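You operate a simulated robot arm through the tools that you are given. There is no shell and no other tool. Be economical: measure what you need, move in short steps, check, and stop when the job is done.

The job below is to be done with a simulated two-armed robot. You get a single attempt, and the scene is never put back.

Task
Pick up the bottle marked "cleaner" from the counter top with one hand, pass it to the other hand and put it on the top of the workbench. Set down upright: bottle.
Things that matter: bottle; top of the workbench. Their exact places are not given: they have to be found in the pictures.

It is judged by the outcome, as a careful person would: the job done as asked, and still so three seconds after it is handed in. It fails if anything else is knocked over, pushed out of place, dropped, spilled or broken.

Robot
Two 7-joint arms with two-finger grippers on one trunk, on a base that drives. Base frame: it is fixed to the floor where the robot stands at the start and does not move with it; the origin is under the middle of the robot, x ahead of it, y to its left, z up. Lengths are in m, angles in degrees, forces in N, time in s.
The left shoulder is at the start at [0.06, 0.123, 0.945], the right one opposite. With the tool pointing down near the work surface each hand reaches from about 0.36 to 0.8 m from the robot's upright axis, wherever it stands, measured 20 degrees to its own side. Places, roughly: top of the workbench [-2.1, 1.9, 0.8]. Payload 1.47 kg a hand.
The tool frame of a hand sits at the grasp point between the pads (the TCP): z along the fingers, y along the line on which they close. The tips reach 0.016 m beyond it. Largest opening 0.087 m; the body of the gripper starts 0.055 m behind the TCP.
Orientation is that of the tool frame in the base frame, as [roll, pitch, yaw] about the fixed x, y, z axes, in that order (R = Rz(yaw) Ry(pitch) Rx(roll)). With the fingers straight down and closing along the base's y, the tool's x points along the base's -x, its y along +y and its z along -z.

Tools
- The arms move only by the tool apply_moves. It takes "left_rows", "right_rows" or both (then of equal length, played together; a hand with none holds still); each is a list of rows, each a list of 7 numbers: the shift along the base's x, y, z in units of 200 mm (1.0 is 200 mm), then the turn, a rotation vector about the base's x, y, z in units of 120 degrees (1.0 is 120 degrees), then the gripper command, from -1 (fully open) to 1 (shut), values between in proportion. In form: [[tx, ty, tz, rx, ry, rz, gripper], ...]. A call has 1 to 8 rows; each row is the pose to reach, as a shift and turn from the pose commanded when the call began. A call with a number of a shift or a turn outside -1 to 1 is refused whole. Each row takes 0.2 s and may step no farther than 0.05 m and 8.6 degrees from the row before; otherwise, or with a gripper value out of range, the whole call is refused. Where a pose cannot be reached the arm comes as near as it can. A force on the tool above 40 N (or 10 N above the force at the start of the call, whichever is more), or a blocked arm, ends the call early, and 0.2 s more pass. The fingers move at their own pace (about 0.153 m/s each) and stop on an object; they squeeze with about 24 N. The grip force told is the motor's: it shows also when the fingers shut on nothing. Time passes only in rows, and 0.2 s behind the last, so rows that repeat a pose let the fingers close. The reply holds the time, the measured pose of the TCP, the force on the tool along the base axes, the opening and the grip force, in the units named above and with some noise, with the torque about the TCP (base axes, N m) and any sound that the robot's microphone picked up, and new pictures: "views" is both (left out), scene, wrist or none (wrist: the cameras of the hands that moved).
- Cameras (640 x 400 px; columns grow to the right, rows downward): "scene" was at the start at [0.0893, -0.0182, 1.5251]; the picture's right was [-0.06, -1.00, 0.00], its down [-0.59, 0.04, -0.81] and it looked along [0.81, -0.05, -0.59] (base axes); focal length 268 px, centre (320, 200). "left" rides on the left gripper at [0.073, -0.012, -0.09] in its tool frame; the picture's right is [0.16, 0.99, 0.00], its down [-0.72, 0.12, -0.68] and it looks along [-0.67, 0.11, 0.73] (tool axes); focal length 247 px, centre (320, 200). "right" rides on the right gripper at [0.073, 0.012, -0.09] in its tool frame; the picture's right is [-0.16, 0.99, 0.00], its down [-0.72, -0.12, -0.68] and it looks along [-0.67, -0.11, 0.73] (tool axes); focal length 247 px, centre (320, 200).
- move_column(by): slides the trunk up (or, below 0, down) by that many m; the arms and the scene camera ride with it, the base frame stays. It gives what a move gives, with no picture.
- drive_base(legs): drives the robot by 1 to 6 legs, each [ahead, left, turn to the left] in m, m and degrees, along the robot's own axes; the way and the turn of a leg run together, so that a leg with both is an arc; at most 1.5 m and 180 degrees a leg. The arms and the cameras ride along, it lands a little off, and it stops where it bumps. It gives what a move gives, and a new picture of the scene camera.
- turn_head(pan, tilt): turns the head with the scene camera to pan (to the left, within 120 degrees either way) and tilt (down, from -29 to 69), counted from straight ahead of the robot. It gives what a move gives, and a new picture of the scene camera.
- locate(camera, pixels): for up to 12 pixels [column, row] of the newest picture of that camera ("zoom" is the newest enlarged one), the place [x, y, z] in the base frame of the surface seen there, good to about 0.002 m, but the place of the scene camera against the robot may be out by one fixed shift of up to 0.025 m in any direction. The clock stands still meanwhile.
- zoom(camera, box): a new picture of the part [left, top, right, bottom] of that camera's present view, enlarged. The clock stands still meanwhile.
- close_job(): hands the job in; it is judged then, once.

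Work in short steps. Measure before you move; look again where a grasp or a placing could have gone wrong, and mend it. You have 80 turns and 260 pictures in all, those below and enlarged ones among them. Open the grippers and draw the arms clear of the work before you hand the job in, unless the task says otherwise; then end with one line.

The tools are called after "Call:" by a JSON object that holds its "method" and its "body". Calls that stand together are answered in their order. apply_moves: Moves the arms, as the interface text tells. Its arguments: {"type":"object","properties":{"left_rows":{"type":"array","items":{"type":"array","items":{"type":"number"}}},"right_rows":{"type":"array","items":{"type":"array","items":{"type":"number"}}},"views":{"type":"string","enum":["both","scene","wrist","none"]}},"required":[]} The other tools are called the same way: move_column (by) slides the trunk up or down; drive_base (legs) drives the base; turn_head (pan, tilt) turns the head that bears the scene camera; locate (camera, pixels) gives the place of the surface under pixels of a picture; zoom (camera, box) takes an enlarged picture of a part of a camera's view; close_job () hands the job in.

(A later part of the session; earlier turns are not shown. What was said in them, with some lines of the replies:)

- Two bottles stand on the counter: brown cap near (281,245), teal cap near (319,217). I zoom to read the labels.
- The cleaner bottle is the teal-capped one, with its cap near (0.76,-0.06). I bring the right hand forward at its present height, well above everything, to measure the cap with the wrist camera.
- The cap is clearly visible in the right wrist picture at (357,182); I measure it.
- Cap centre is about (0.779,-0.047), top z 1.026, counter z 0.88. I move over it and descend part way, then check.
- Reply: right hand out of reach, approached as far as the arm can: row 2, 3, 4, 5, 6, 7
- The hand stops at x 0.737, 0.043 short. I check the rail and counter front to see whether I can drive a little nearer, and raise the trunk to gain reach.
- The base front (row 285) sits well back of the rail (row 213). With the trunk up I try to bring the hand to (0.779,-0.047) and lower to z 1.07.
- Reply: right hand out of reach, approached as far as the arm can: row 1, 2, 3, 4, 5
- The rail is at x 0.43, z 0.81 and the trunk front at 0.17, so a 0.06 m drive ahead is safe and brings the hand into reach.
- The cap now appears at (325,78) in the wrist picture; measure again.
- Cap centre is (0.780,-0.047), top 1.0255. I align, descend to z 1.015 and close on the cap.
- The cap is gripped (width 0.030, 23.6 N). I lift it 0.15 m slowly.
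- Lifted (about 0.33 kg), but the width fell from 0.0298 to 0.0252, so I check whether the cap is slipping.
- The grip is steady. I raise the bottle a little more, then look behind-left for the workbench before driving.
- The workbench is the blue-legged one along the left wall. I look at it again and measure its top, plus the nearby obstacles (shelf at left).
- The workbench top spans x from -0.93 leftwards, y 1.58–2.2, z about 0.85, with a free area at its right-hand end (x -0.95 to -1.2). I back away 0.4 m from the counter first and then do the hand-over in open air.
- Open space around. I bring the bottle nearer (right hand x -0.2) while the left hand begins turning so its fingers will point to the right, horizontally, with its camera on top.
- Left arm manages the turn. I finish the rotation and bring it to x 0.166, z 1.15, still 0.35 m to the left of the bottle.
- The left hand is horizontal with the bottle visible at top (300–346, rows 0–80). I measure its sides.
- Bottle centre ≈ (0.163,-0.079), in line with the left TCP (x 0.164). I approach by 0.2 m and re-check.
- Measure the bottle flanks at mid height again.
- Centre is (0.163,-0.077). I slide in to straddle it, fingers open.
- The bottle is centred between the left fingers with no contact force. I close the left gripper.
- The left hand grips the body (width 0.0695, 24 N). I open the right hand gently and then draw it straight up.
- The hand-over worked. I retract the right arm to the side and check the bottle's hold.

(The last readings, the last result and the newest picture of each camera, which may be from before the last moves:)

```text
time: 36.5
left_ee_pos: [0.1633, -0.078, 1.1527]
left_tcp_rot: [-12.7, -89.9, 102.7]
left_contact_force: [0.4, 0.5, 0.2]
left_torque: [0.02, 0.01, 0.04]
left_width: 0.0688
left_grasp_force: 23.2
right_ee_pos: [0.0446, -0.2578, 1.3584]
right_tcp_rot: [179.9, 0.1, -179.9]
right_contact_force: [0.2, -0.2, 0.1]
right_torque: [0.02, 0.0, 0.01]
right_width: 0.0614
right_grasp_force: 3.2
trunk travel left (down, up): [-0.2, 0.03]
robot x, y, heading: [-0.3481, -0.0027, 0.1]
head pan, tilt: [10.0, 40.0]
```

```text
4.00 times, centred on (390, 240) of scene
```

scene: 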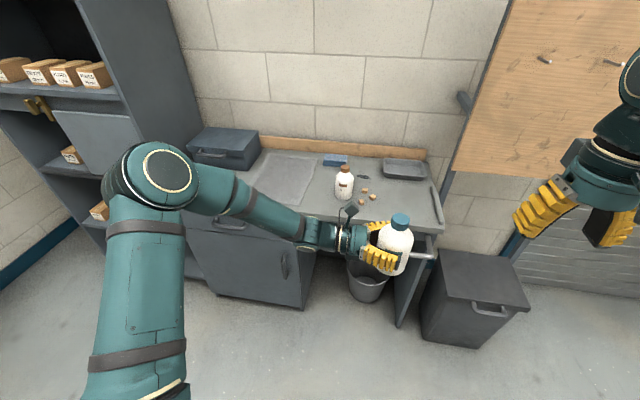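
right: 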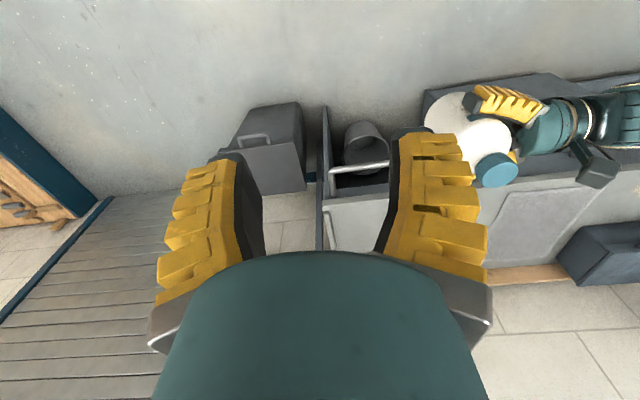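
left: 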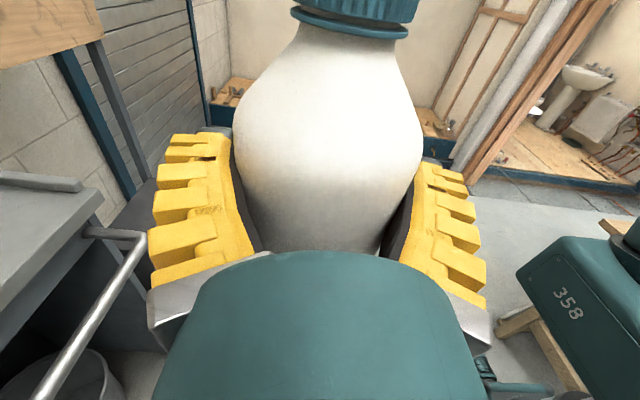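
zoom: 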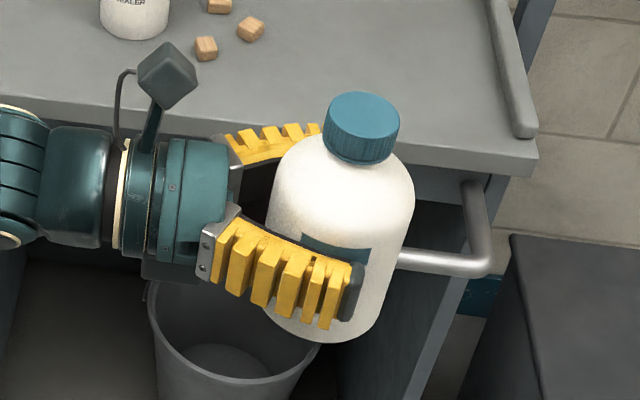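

The bottle is firmly held in the left hand. Before driving I measure the tall cabinet and counter's left end, for clearance while turning.

Call:
{"method": "locate", "body": {"camera": "scene", "pixels": [[120, 30], [180, 100], [30, 95], [155, 180], [215, 225], [120, 265], [45, 250], [400, 222], [408, 265]]}}

Call:
{"method": "drive_base", "body": {"legs": [[0.2, 0, 0]]}}

Call:
{"method": "turn_head", "body": {"pan": 75, "tilt": 35}}

```text
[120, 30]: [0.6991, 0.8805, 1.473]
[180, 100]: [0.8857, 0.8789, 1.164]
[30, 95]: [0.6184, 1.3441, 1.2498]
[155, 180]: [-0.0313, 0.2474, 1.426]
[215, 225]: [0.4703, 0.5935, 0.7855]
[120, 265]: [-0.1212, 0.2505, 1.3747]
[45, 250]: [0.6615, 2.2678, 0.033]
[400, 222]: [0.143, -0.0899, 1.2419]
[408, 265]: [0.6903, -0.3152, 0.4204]
```

```text
time: 38.0
left_ee_pos: [0.3614, -0.0784, 1.1503]
left_tcp_rot: [72.5, -89.8, 17.4]
left_contact_force: [0.4, 0.5, -0.4]
left_torque: [-0.02, -0.03, -0.02]
left_width: 0.0688
left_grasp_force: 23.8
right_ee_pos: [0.2449, -0.2598, 1.3572]
right_tcp_rot: [180.0, 0.0, 180.0]
right_contact_force: [0.9, 0.2, -0.4]
right_torque: [-0.01, 0.02, 0.04]
right_width: 0.0616
right_grasp_force: 4.0
trunk travel left (down, up): [-0.2, 0.03]
robot x, y, heading: [-0.1496, -0.0012, -0.2]
head pan, tilt: [10.0, 40.0]
```

scene: 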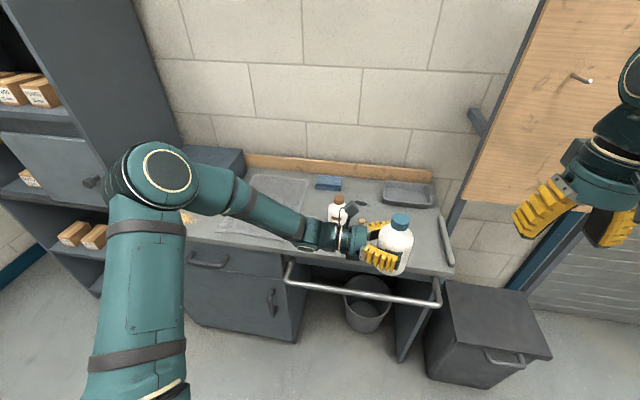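

```text
time: 39.4
left_ee_pos: [0.361, -0.0782, 1.1513]
left_tcp_rot: [70.1, -90.0, 19.7]
left_contact_force: [-0.4, -0.2, 0.8]
left_torque: [0.0, -0.01, -0.04]
left_width: 0.0688
left_grasp_force: 24.1
right_ee_pos: [0.2439, -0.2572, 1.3576]
right_tcp_rot: [180.0, 0.0, 179.9]
right_contact_force: [0.2, 0.3, 0.3]
right_torque: [-0.01, -0.02, -0.01]
right_width: 0.0614
right_grasp_force: 2.9
trunk travel left (down, up): [-0.2, 0.03]
robot x, y, heading: [-0.149, 0.002, -0.5]
head pan, tilt: [75.0, 35.0]
```

scene: 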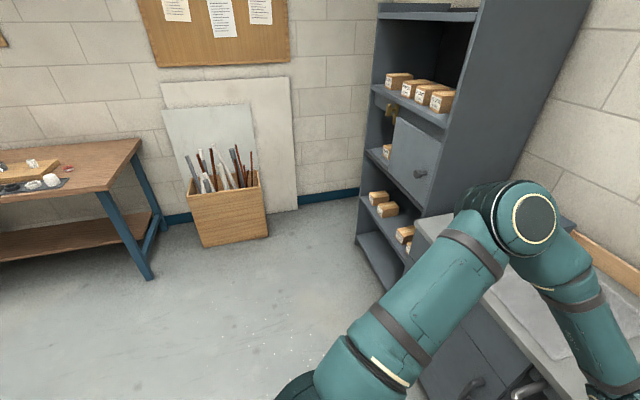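

The cabinet front is at x 0.6, beyond the sweep radius (about 0.6 m from the robot axis). I turn left 90° and drive ahead 0.6 m.

Call:
{"method": "drive_base", "body": {"legs": [[0, 0, 90], [0.6, 0.1, 0]]}}

Call:
{"method": "turn_head", "body": {"pan": 35, "tilt": 35}}

```text
time: 46.7
left_ee_pos: [-0.1854, 1.1121, 1.1501]
left_tcp_rot: [72.5, -89.9, 108.2]
left_contact_force: [0.1, 0.2, -0.1]
left_torque: [0.02, 0.02, 0.01]
left_width: 0.0684
left_grasp_force: 24.1
right_ee_pos: [-0.0032, 0.9986, 1.3579]
right_tcp_rot: [179.9, -0.1, -89.2]
right_contact_force: [0.7, 0.4, -0.7]
right_torque: [-0.03, 0.0, -0.02]
right_width: 0.0614
right_grasp_force: 3.7
trunk travel left (down, up): [-0.2, 0.03]
robot x, y, heading: [-0.2522, 0.5995, 90.8]
head pan, tilt: [75.0, 35.0]
```

scene: 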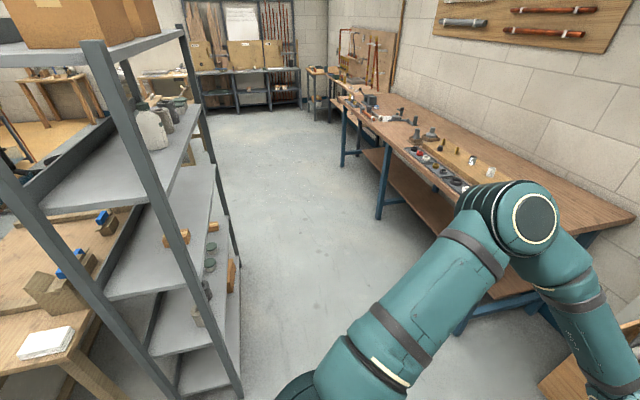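

```text
time: 47.8
left_ee_pos: [-0.1865, 1.1117, 1.1506]
left_tcp_rot: [79.0, -89.9, 101.9]
left_contact_force: [0.1, -0.1, -0.1]
left_torque: [-0.04, 0.0, 0.01]
left_width: 0.0681
left_grasp_force: 24.0
right_ee_pos: [-0.0035, 0.999, 1.3566]
right_tcp_rot: [-179.9, 0.0, -89.1]
right_contact_force: [-1.4, 1.0, 0.4]
right_torque: [0.02, 0.04, 0.0]
right_width: 0.0614
right_grasp_force: 3.5
trunk travel left (down, up): [-0.2, 0.03]
robot x, y, heading: [-0.254, 0.6003, 91.0]
head pan, tilt: [35.0, 35.0]
```

scene: 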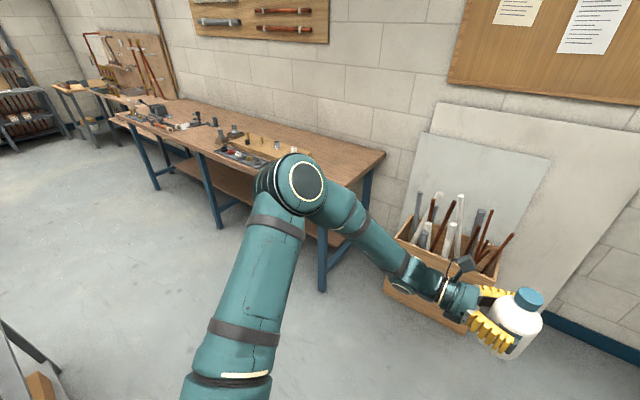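

The path is clear (shelf behind-left, bench ahead-left). I move ahead-left and turn toward 135°.

Call:
{"method": "drive_base", "body": {"legs": [[0.35, 0.34, 0], [0, 0, 44]]}}

Call:
{"method": "turn_head", "body": {"pan": 0, "tilt": 45}}

```text
time: 53.3
left_ee_pos: [-0.9014, 1.3558, 1.1507]
left_tcp_rot: [69.0, -89.9, 155.9]
left_contact_force: [0.7, -0.6, -0.4]
left_torque: [-0.01, 0.03, -0.02]
left_width: 0.068
left_grasp_force: 24.3
right_ee_pos: [-0.6892, 1.401, 1.3573]
right_tcp_rot: [-179.9, 0.0, -45.1]
right_contact_force: [-0.2, 0.5, 0.7]
right_torque: [0.02, 0.02, -0.02]
right_width: 0.0612
right_grasp_force: 3.1
trunk travel left (down, up): [-0.2, 0.03]
robot x, y, heading: [-0.5953, 0.9416, 134.8]
head pan, tilt: [35.0, 35.0]
```

scene: 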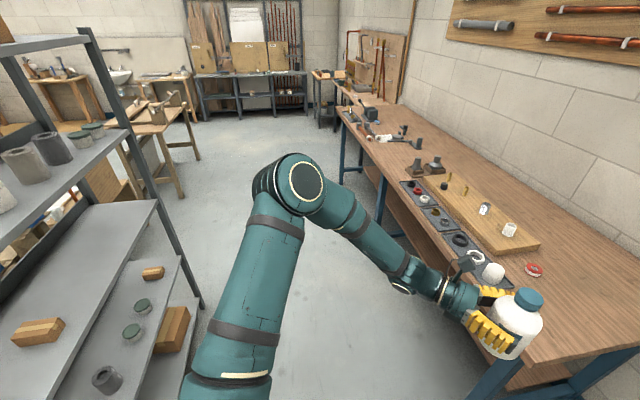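

```text
time: 54.3
left_ee_pos: [-0.9014, 1.3562, 1.1511]
left_tcp_rot: [85.6, -89.9, 139.1]
left_contact_force: [0.2, -0.2, -0.5]
left_torque: [-0.03, 0.04, 0.01]
left_width: 0.0679
left_grasp_force: 24.2
right_ee_pos: [-0.6905, 1.4007, 1.358]
right_tcp_rot: [-180.0, 0.0, -45.1]
right_contact_force: [1.1, -0.4, -0.2]
right_torque: [0.01, 0.0, -0.02]
right_width: 0.0616
right_grasp_force: 3.6
trunk travel left (down, up): [-0.2, 0.03]
robot x, y, heading: [-0.5923, 0.9388, 135.1]
head pan, tilt: [0.0, 45.0]
```

scene: 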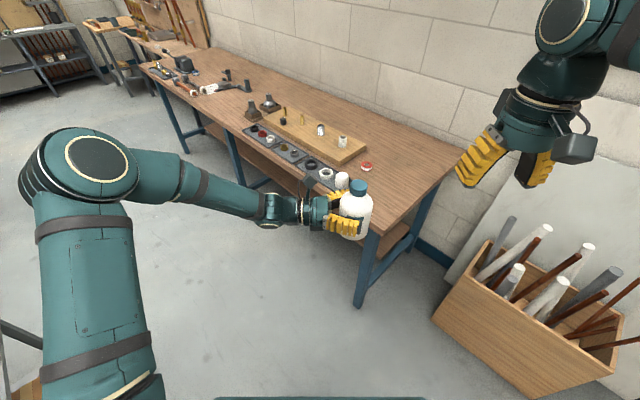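

Now I measure the bench's near end: its corners, the red tape roll, the white roll and the board end.

Call:
{"method": "locate", "body": {"camera": "scene", "pixels": [[366, 166], [342, 180], [362, 158], [376, 231], [455, 155], [390, 195], [420, 165], [400, 175], [330, 187], [360, 185], [540, 320], [400, 140]]}}

Call:
{"method": "zoom", "body": {"camera": "scene", "box": [290, 110, 470, 260]}}

```text
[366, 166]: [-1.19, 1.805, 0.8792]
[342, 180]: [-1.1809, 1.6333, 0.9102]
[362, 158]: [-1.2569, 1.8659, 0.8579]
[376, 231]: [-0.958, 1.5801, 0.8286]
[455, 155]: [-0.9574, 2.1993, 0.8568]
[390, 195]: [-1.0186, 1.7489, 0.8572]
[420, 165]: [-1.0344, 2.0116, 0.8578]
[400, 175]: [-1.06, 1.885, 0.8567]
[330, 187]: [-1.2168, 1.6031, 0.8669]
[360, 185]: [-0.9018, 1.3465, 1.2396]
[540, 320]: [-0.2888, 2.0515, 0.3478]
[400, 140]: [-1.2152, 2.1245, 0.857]
```

```text
2.67 times, centred on (380, 185) of scene
```

zoom: 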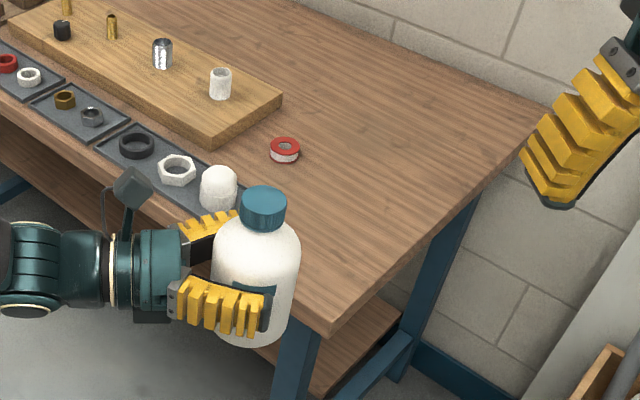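

Free spot: around (-1.03,1.72), with the white socket at (-1.18,1.63) and tape at (-1.19,1.80). To keep the wrist off those, I yaw the left hand +35° (fingers toward world +y) and then drive ahead/right a little.

Call:
{"method": "apply_moves", "body": {"left_rows": [[0, 0, 0, 0, 0, 0.058, 1], [0, 0, 0, 0, 0, 0.117, 1], [0, 0, 0, 0, 0, 0.175, 1], [0, 0, 0, 0, 0, 0.233, 1], [0, 0, 0, 0, 0, 0.292, 1], [0, 0, 0, 0, 0, 0.292, 1]], "views": "none"}}

Call:
{"method": "drive_base", "body": {"legs": [[0.2, -0.15, 0]]}}

```text
time: 55.7
left_ee_pos: [-0.901, 1.3565, 1.1518]
left_tcp_rot: [-112.9, -90.0, 13.1]
left_contact_force: [-0.6, -0.5, -0.4]
left_torque: [0.0, 0.0, -0.02]
left_width: 0.0677
left_grasp_force: 23.7
right_ee_pos: [-0.6907, 1.4019, 1.3571]
right_tcp_rot: [-179.9, 0.0, -45.1]
right_contact_force: [0.4, -1.1, -0.7]
right_torque: [-0.04, 0.01, 0.03]
right_width: 0.0617
right_grasp_force: 3.3
trunk travel left (down, up): [-0.2, 0.03]
robot x, y, heading: [-0.5962, 0.9394, 134.9]
head pan, tilt: [0.0, 45.0]
```

```text
time: 57.7
left_ee_pos: [-0.9342, 1.6043, 1.1515]
left_tcp_rot: [117.1, -89.9, 142.9]
left_contact_force: [0.3, 0.3, 0.0]
left_torque: [-0.02, 0.03, 0.01]
left_width: 0.0669
left_grasp_force: 23.8
right_ee_pos: [-0.7252, 1.6497, 1.3591]
right_tcp_rot: [-180.0, 0.0, -45.1]
right_contact_force: [-0.4, -0.1, -0.1]
right_torque: [-0.03, -0.01, 0.01]
right_width: 0.0614
right_grasp_force: 3.7
trunk travel left (down, up): [-0.2, 0.03]
robot x, y, heading: [-0.6267, 1.1878, 135.4]
head pan, tilt: [0.0, 45.0]
```

scene: 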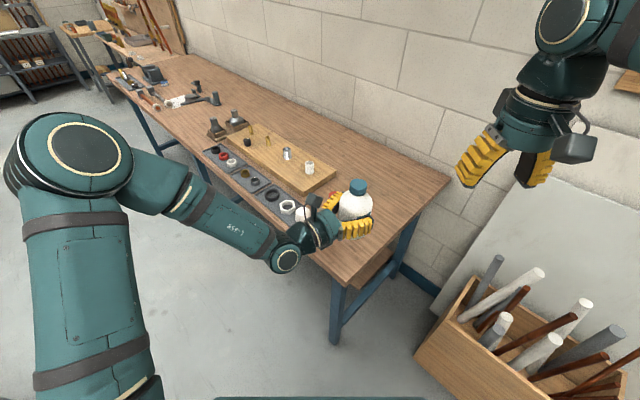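

Next I move the bottle over the free spot (-1.03,1.72) at present height and check the wrist view.

Call:
{"method": "apply_moves", "body": {"left_rows": [[-0.12, 0.146, 0, 0, 0, 0, 1], [-0.24, 0.292, 0, 0, 0, 0, 1], [-0.36, 0.44, 0, 0, 0, 0, 1], [-0.47, 0.585, 0, 0, 0, 0, 1], [-0.47, 0.585, 0, 0, 0, 0, 1]]}}

Call:
{"method": "locate", "body": {"camera": "left", "pixels": [[180, 100], [220, 60], [450, 100], [470, 60], [540, 150], [100, 150], [320, 200], [320, 60], [320, 20]]}}

```text
time: 58.9
left_ee_pos: [-1.0273, 1.723, 1.1495]
left_tcp_rot: [-76.1, -90.0, -24.0]
left_contact_force: [0.2, -0.9, 1.1]
left_torque: [-0.01, 0.02, -0.01]
left_width: 0.0671
left_grasp_force: 23.8
right_ee_pos: [-0.7237, 1.6485, 1.3579]
right_tcp_rot: [180.0, 0.1, -45.0]
right_contact_force: [0.0, 0.7, 0.6]
right_torque: [0.01, 0.03, 0.0]
right_width: 0.0614
right_grasp_force: 3.6
trunk travel left (down, up): [-0.2, 0.03]
robot x, y, heading: [-0.6306, 1.1913, 135.1]
head pan, tilt: [0.0, 45.0]
```

scene: 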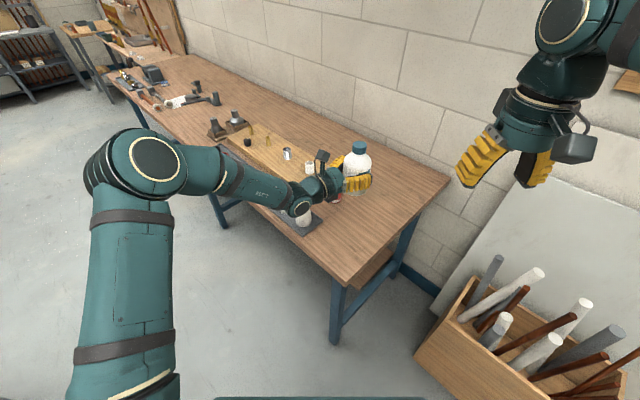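
left: 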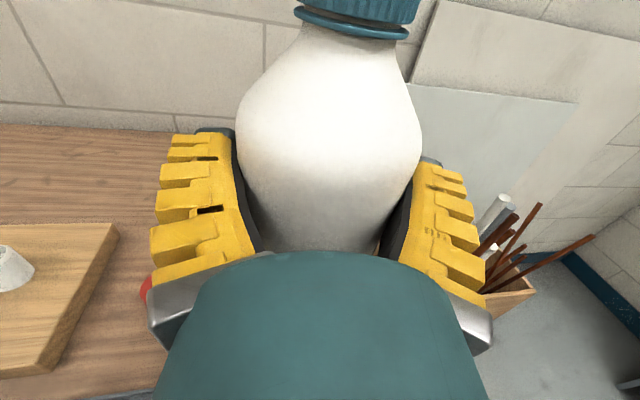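

```text
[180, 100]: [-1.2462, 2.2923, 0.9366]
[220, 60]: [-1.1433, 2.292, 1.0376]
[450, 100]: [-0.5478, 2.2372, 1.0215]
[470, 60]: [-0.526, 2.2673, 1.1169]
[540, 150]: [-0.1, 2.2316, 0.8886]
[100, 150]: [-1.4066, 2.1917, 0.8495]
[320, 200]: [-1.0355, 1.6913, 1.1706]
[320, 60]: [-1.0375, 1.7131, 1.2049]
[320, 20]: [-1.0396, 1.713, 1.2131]
```

Bench top measured by wrist camera is z 0.8495; the bottle's base is 0.062 below the left TCP, so set-down is at TCP z ≈ 0.912. I lower the trunk 0.19 m to bring it to about 0.96.

Call:
{"method": "move_column", "body": {"by": -0.19}}

Call:
{"method": "apply_moves", "body": {"left_rows": [[0, 0, -0.05, 0, 0, 0, 1], [0, 0, -0.1, 0, 0, 0, 1]]}}

Call:
{"method": "zoom", "body": {"camera": "scene", "box": [260, 120, 440, 260]}}

```text
time: 61.0
left_ee_pos: [-1.0273, 1.7224, 0.9602]
left_tcp_rot: [-97.3, -89.9, -2.8]
left_contact_force: [-0.2, -0.3, -1.4]
left_torque: [-0.02, -0.03, 0.01]
left_width: 0.0671
left_grasp_force: 24.3
right_ee_pos: [-0.7246, 1.6478, 1.167]
right_tcp_rot: [180.0, 0.0, -45.0]
right_contact_force: [-0.5, 0.8, -0.8]
right_torque: [-0.04, 0.03, 0.03]
right_width: 0.0616
right_grasp_force: 3.2
trunk travel left (down, up): [-0.01, 0.22]
robot x, y, heading: [-0.6295, 1.188, 134.9]
head pan, tilt: [0.0, 45.0]
```

```text
time: 61.6
left_ee_pos: [-1.0275, 1.7211, 0.9382]
left_tcp_rot: [125.8, -89.9, 134.2]
left_contact_force: [0.6, -0.7, -0.3]
left_torque: [-0.03, -0.03, 0.03]
left_width: 0.0671
left_grasp_force: 24.4
right_ee_pos: [-0.7245, 1.6484, 1.1672]
right_tcp_rot: [180.0, -0.1, -45.0]
right_contact_force: [-0.1, -0.3, -0.4]
right_torque: [0.0, -0.01, 0.02]
right_width: 0.0613
right_grasp_force: 3.3
trunk travel left (down, up): [-0.01, 0.22]
robot x, y, heading: [-0.6314, 1.1878, 135.0]
head pan, tilt: [0.0, 45.0]
```

scene: 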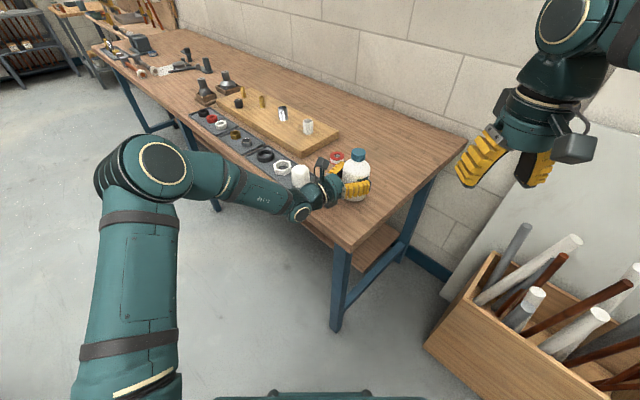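
left: 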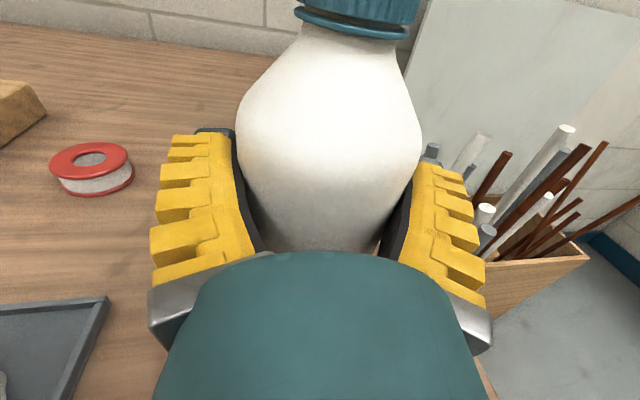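

```text
2.86 times, centred on (350, 190) of scene
```

zoom: 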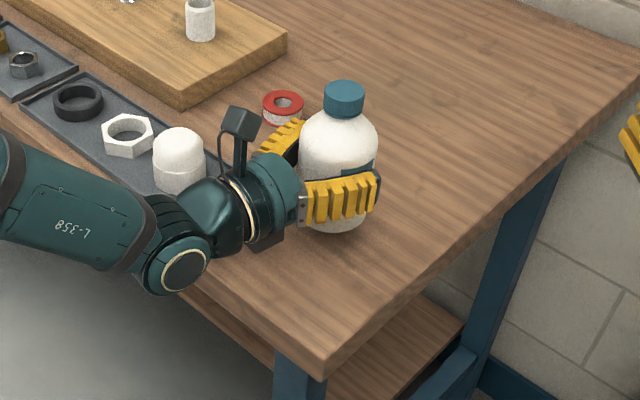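

The wrist is near the white socket; I measure the clearances of wrist, forearm and socket before lowering further.

Call:
{"method": "locate", "body": {"camera": "zoom", "pixels": [[180, 145], [205, 170], [165, 235], [178, 270], [215, 195], [60, 190], [265, 235], [330, 362], [340, 215], [345, 100], [235, 160], [170, 190]]}}

```text
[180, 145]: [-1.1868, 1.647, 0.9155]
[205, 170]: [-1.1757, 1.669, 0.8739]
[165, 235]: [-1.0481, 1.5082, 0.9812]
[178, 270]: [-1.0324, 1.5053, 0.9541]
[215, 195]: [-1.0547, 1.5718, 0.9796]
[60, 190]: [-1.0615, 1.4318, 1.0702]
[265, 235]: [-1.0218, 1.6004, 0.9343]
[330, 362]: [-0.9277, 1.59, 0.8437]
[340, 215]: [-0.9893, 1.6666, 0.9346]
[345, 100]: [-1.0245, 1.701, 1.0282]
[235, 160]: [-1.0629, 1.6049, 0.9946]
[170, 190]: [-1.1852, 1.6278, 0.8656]
```

Everything clears: wrist at x -1.05, 0.13 m from the socket, and the wrist joint is off the bench front. I lower slowly to contact.

Call:
{"method": "apply_moves", "body": {"left_rows": [[0, 0, -0.05, 0, 0, 0, 1], [0, 0, -0.09, 0, 0, 0, 1], [0, 0, -0.115, 0, 0, 0, 1], [0, 0, -0.13, 0, 0, 0, 1], [0, 0, -0.13, 0, 0, 0, 1]]}}

Call:
{"method": "zoom", "body": {"camera": "scene", "box": [260, 120, 440, 260]}}

```text
time: 62.8
left_ee_pos: [-1.0271, 1.7212, 0.9135]
left_tcp_rot: [111.0, -90.0, 149.0]
left_contact_force: [0.5, 0.1, 0.3]
left_torque: [-0.02, -0.02, 0.0]
left_width: 0.067
left_grasp_force: 23.9
right_ee_pos: [-0.7254, 1.6483, 1.168]
right_tcp_rot: [180.0, 0.0, -44.9]
right_contact_force: [0.1, 0.3, 0.8]
right_torque: [0.02, -0.02, -0.02]
right_width: 0.0614
right_grasp_force: 3.5
trunk travel left (down, up): [-0.01, 0.22]
robot x, y, heading: [-0.6321, 1.1912, 134.8]
head pan, tilt: [0.0, 45.0]
```

scene: 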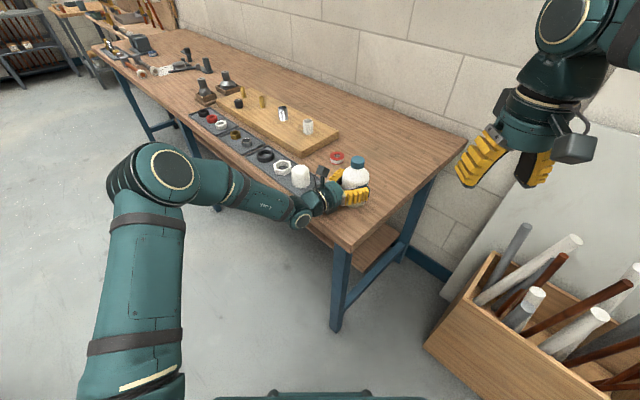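
left: 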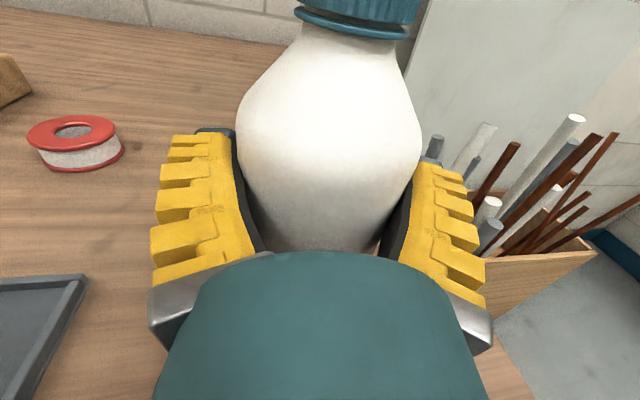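

```text
2.86 times, centred on (350, 190) of scene
```

zoom: 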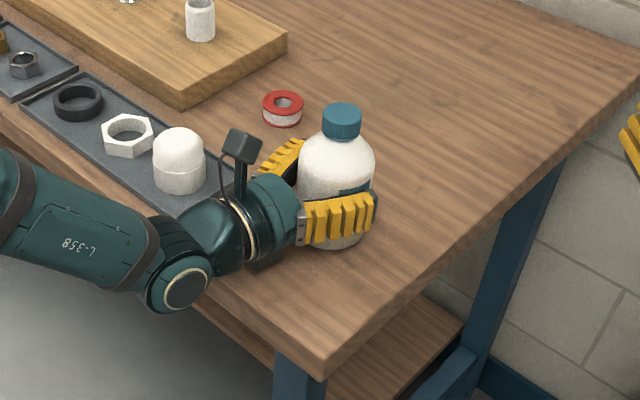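

Not yet touching (force ≈0). I lower in 1.5 mm increments.

Call:
{"method": "apply_moves", "body": {"left_rows": [[0, 0, -0.007, 0, 0, 0, 1], [0, 0, -0.014, 0, 0, 0, 1], [0, 0, -0.014, 0, 0, 0, 1]], "views": "none"}}

```text
time: 63.6
left_ee_pos: [-1.0275, 1.7226, 0.9142]
left_tcp_rot: [-9.4, -89.7, -90.6]
left_contact_force: [-2.0, -0.2, 10.1]
left_torque: [0.05, 0.06, 0.01]
left_width: 0.0669
left_grasp_force: 24.7
right_ee_pos: [-0.7236, 1.6465, 1.1688]
right_tcp_rot: [-180.0, 0.1, -45.0]
right_contact_force: [0.7, 0.0, -0.5]
right_torque: [0.01, -0.04, 0.02]
right_width: 0.0614
right_grasp_force: 3.8
trunk travel left (down, up): [-0.01, 0.22]
robot x, y, heading: [-0.6327, 1.1929, 135.2]
head pan, tilt: [0.0, 45.0]
```

Contact: 10 N upward with little torque, so the bottle base is on the bench. I ease up 0.6 mm and open the left fingers.

Call:
{"method": "apply_moves", "body": {"left_rows": [[0, 0, 0.004, 0, 0, 0, 1], [0, 0, 0.004, 0, 0, 0, 0.2], [0, 0, 0.004, 0, 0, 0, -0.4], [0, 0, 0.004, 0, 0, 0, -1], [0, 0, 0.004, 0, 0, 0, -1], [0, 0, 0.004, 0, 0, 0, -1]]}}

Call:
{"method": "zoom", "body": {"camera": "scene", "box": [260, 120, 440, 260]}}

```text
time: 65.0
left_ee_pos: [-1.0279, 1.7218, 0.9105]
left_tcp_rot: [107.9, -89.9, 152.2]
left_contact_force: [0.4, -0.5, 0.9]
left_torque: [0.0, 0.01, 0.02]
left_width: 0.0869
left_grasp_force: 0.1
right_ee_pos: [-0.7235, 1.6478, 1.1669]
right_tcp_rot: [179.9, -0.1, -45.0]
right_contact_force: [0.1, -0.2, -0.3]
right_torque: [0.0, 0.0, -0.02]
right_width: 0.0615
right_grasp_force: 3.4
trunk travel left (down, up): [-0.01, 0.22]
robot x, y, heading: [-0.6291, 1.1877, 135.0]
head pan, tilt: [0.0, 45.0]
```

scene: 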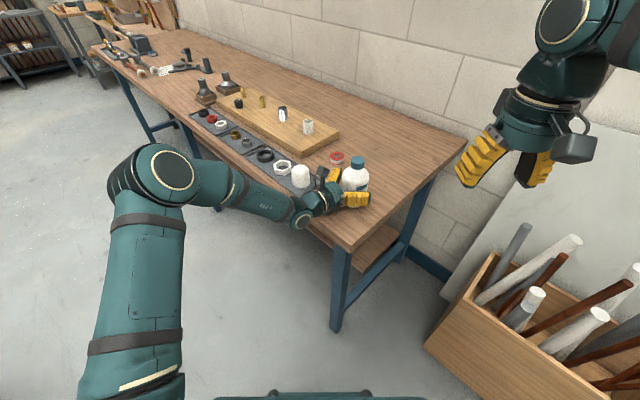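
left: 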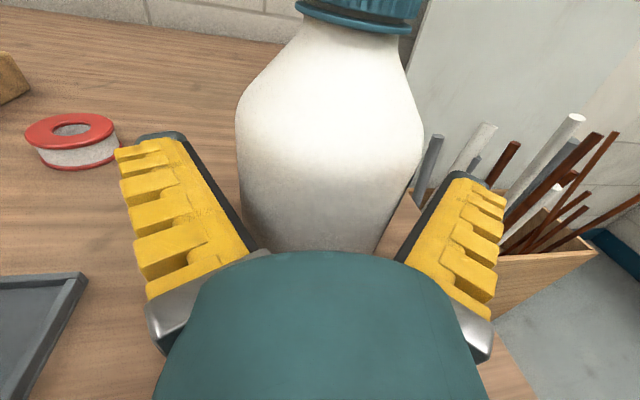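

```text
2.86 times, centred on (350, 190) of scene
```

zoom: 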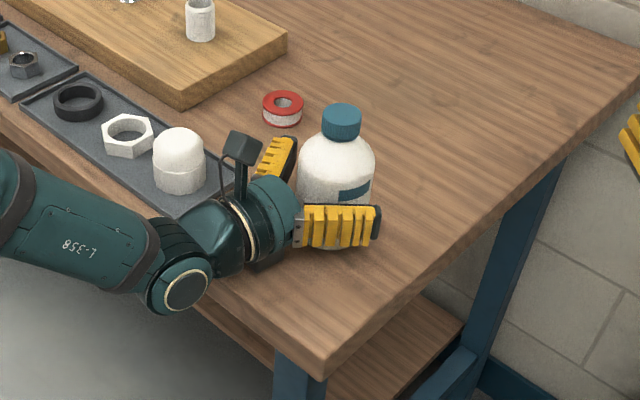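

Bottle stands upright and free. I withdraw the hand straight back along its finger direction.

Call:
{"method": "apply_moves", "body": {"left_rows": [[-0.013, -0.074, 0, 0, 0, 0, -1], [-0.03, -0.172, 0, 0, 0, 0, -1], [-0.052, -0.295, 0, 0, 0, 0, -1], [-0.083, -0.47, 0.05, 0, 0, 0, -1], [-0.118, -0.67, 0.15, 0, 0, 0, -1], [-0.14, -0.8, 0.3, 0, 0, 0, -1]]}}

Call:
{"method": "zoom", "body": {"camera": "scene", "box": [260, 120, 440, 260]}}

```text
time: 66.4
left_ee_pos: [-1.0538, 1.5643, 0.9717]
left_tcp_rot: [82.0, -89.9, 178.0]
left_contact_force: [-1.2, 0.7, 0.2]
left_torque: [0.0, -0.01, -0.02]
left_width: 0.0871
left_grasp_force: 0.0
right_ee_pos: [-0.7241, 1.6475, 1.1675]
right_tcp_rot: [180.0, 0.1, -45.0]
right_contact_force: [0.1, 0.2, -0.2]
right_torque: [-0.02, -0.02, -0.01]
right_width: 0.0614
right_grasp_force: 3.4
trunk travel left (down, up): [-0.01, 0.22]
robot x, y, heading: [-0.6277, 1.188, 134.9]
head pan, tilt: [0.0, 45.0]
```

scene: 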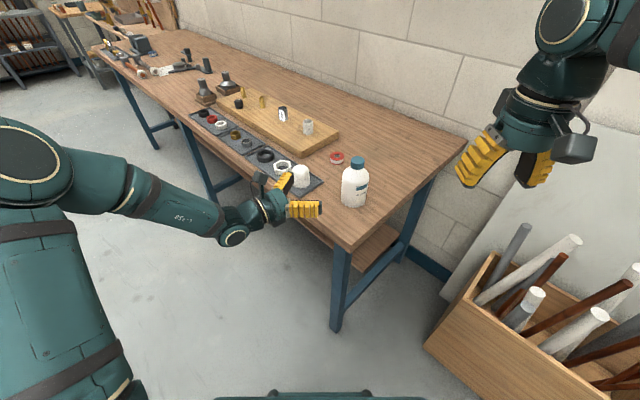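
left: 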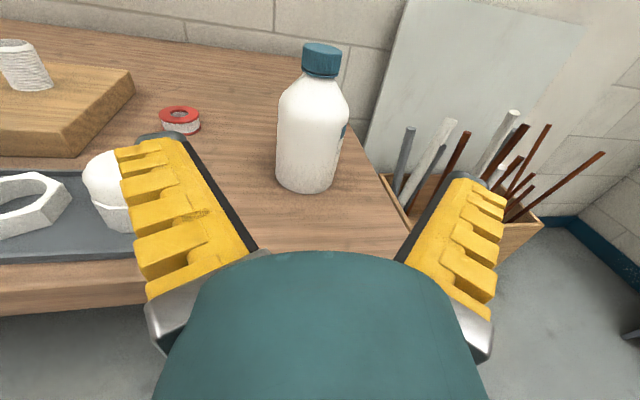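

```text
2.86 times, centred on (350, 190) of scene
```

zoom: 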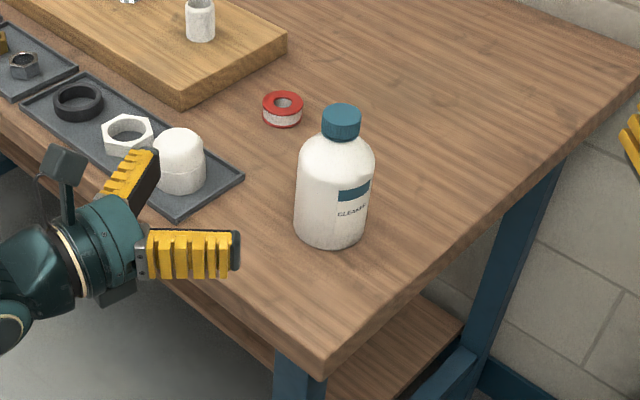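

The bottle stands upright and alone, label "CLEANER". I draw the left hand up and back, clear of the bench, and open the right gripper fully.

Call:
{"method": "apply_moves", "body": {"left_rows": [[0, 0, 0.2, 0, 0, 0, -1], [0, -0.15, 0.35, 0, 0, 0, -1], [0, -0.35, 0.45, 0, 0, 0, -1], [0, -0.55, 0.5, 0, 0, 0, -1], [0, -0.55, 0.5, 0, 0, 0, -1]], "right_rows": [[0, 0, 0, 0, 0, 0, -1], [0, 0, 0, 0, 0, 0, -1], [0, 0, 0, 0, 0, 0, -1], [0, 0, 0, 0, 0, 0, -1], [0, 0, 0, 0, 0, 0, -1]], "views": "scene"}}

```text
time: 67.6
left_ee_pos: [-1.0576, 1.4533, 1.0716]
left_tcp_rot: [104.7, -89.9, 155.2]
left_contact_force: [0.1, -0.4, 0.5]
left_torque: [-0.01, -0.02, 0.03]
left_width: 0.0872
left_grasp_force: 0.0
right_ee_pos: [-0.7243, 1.6493, 1.1672]
right_tcp_rot: [180.0, 0.0, -44.9]
right_contact_force: [0.6, -0.3, 0.4]
right_torque: [0.01, -0.03, 0.01]
right_width: 0.0869
right_grasp_force: 0.0
trunk travel left (down, up): [-0.01, 0.22]
robot x, y, heading: [-0.6278, 1.188, 134.7]
head pan, tilt: [0.0, 45.0]
```

scene: 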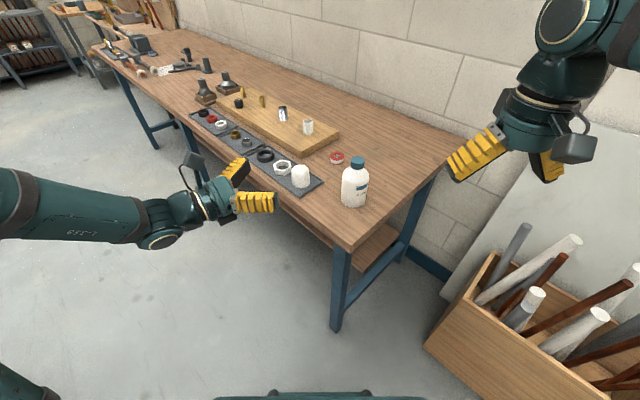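

The bottle stands upright at (355,183) on the workbench, and both hands are open and clear, so I hand the job in.

Call:
{"method": "close_job", "body": {}}

```text
The job is handed in.
```

The bottle marked "cleaner" was picked up with the right hand, passed to the left hand, and is standing upright on the workbench top; I saw nothing else disturbed in the pictures.
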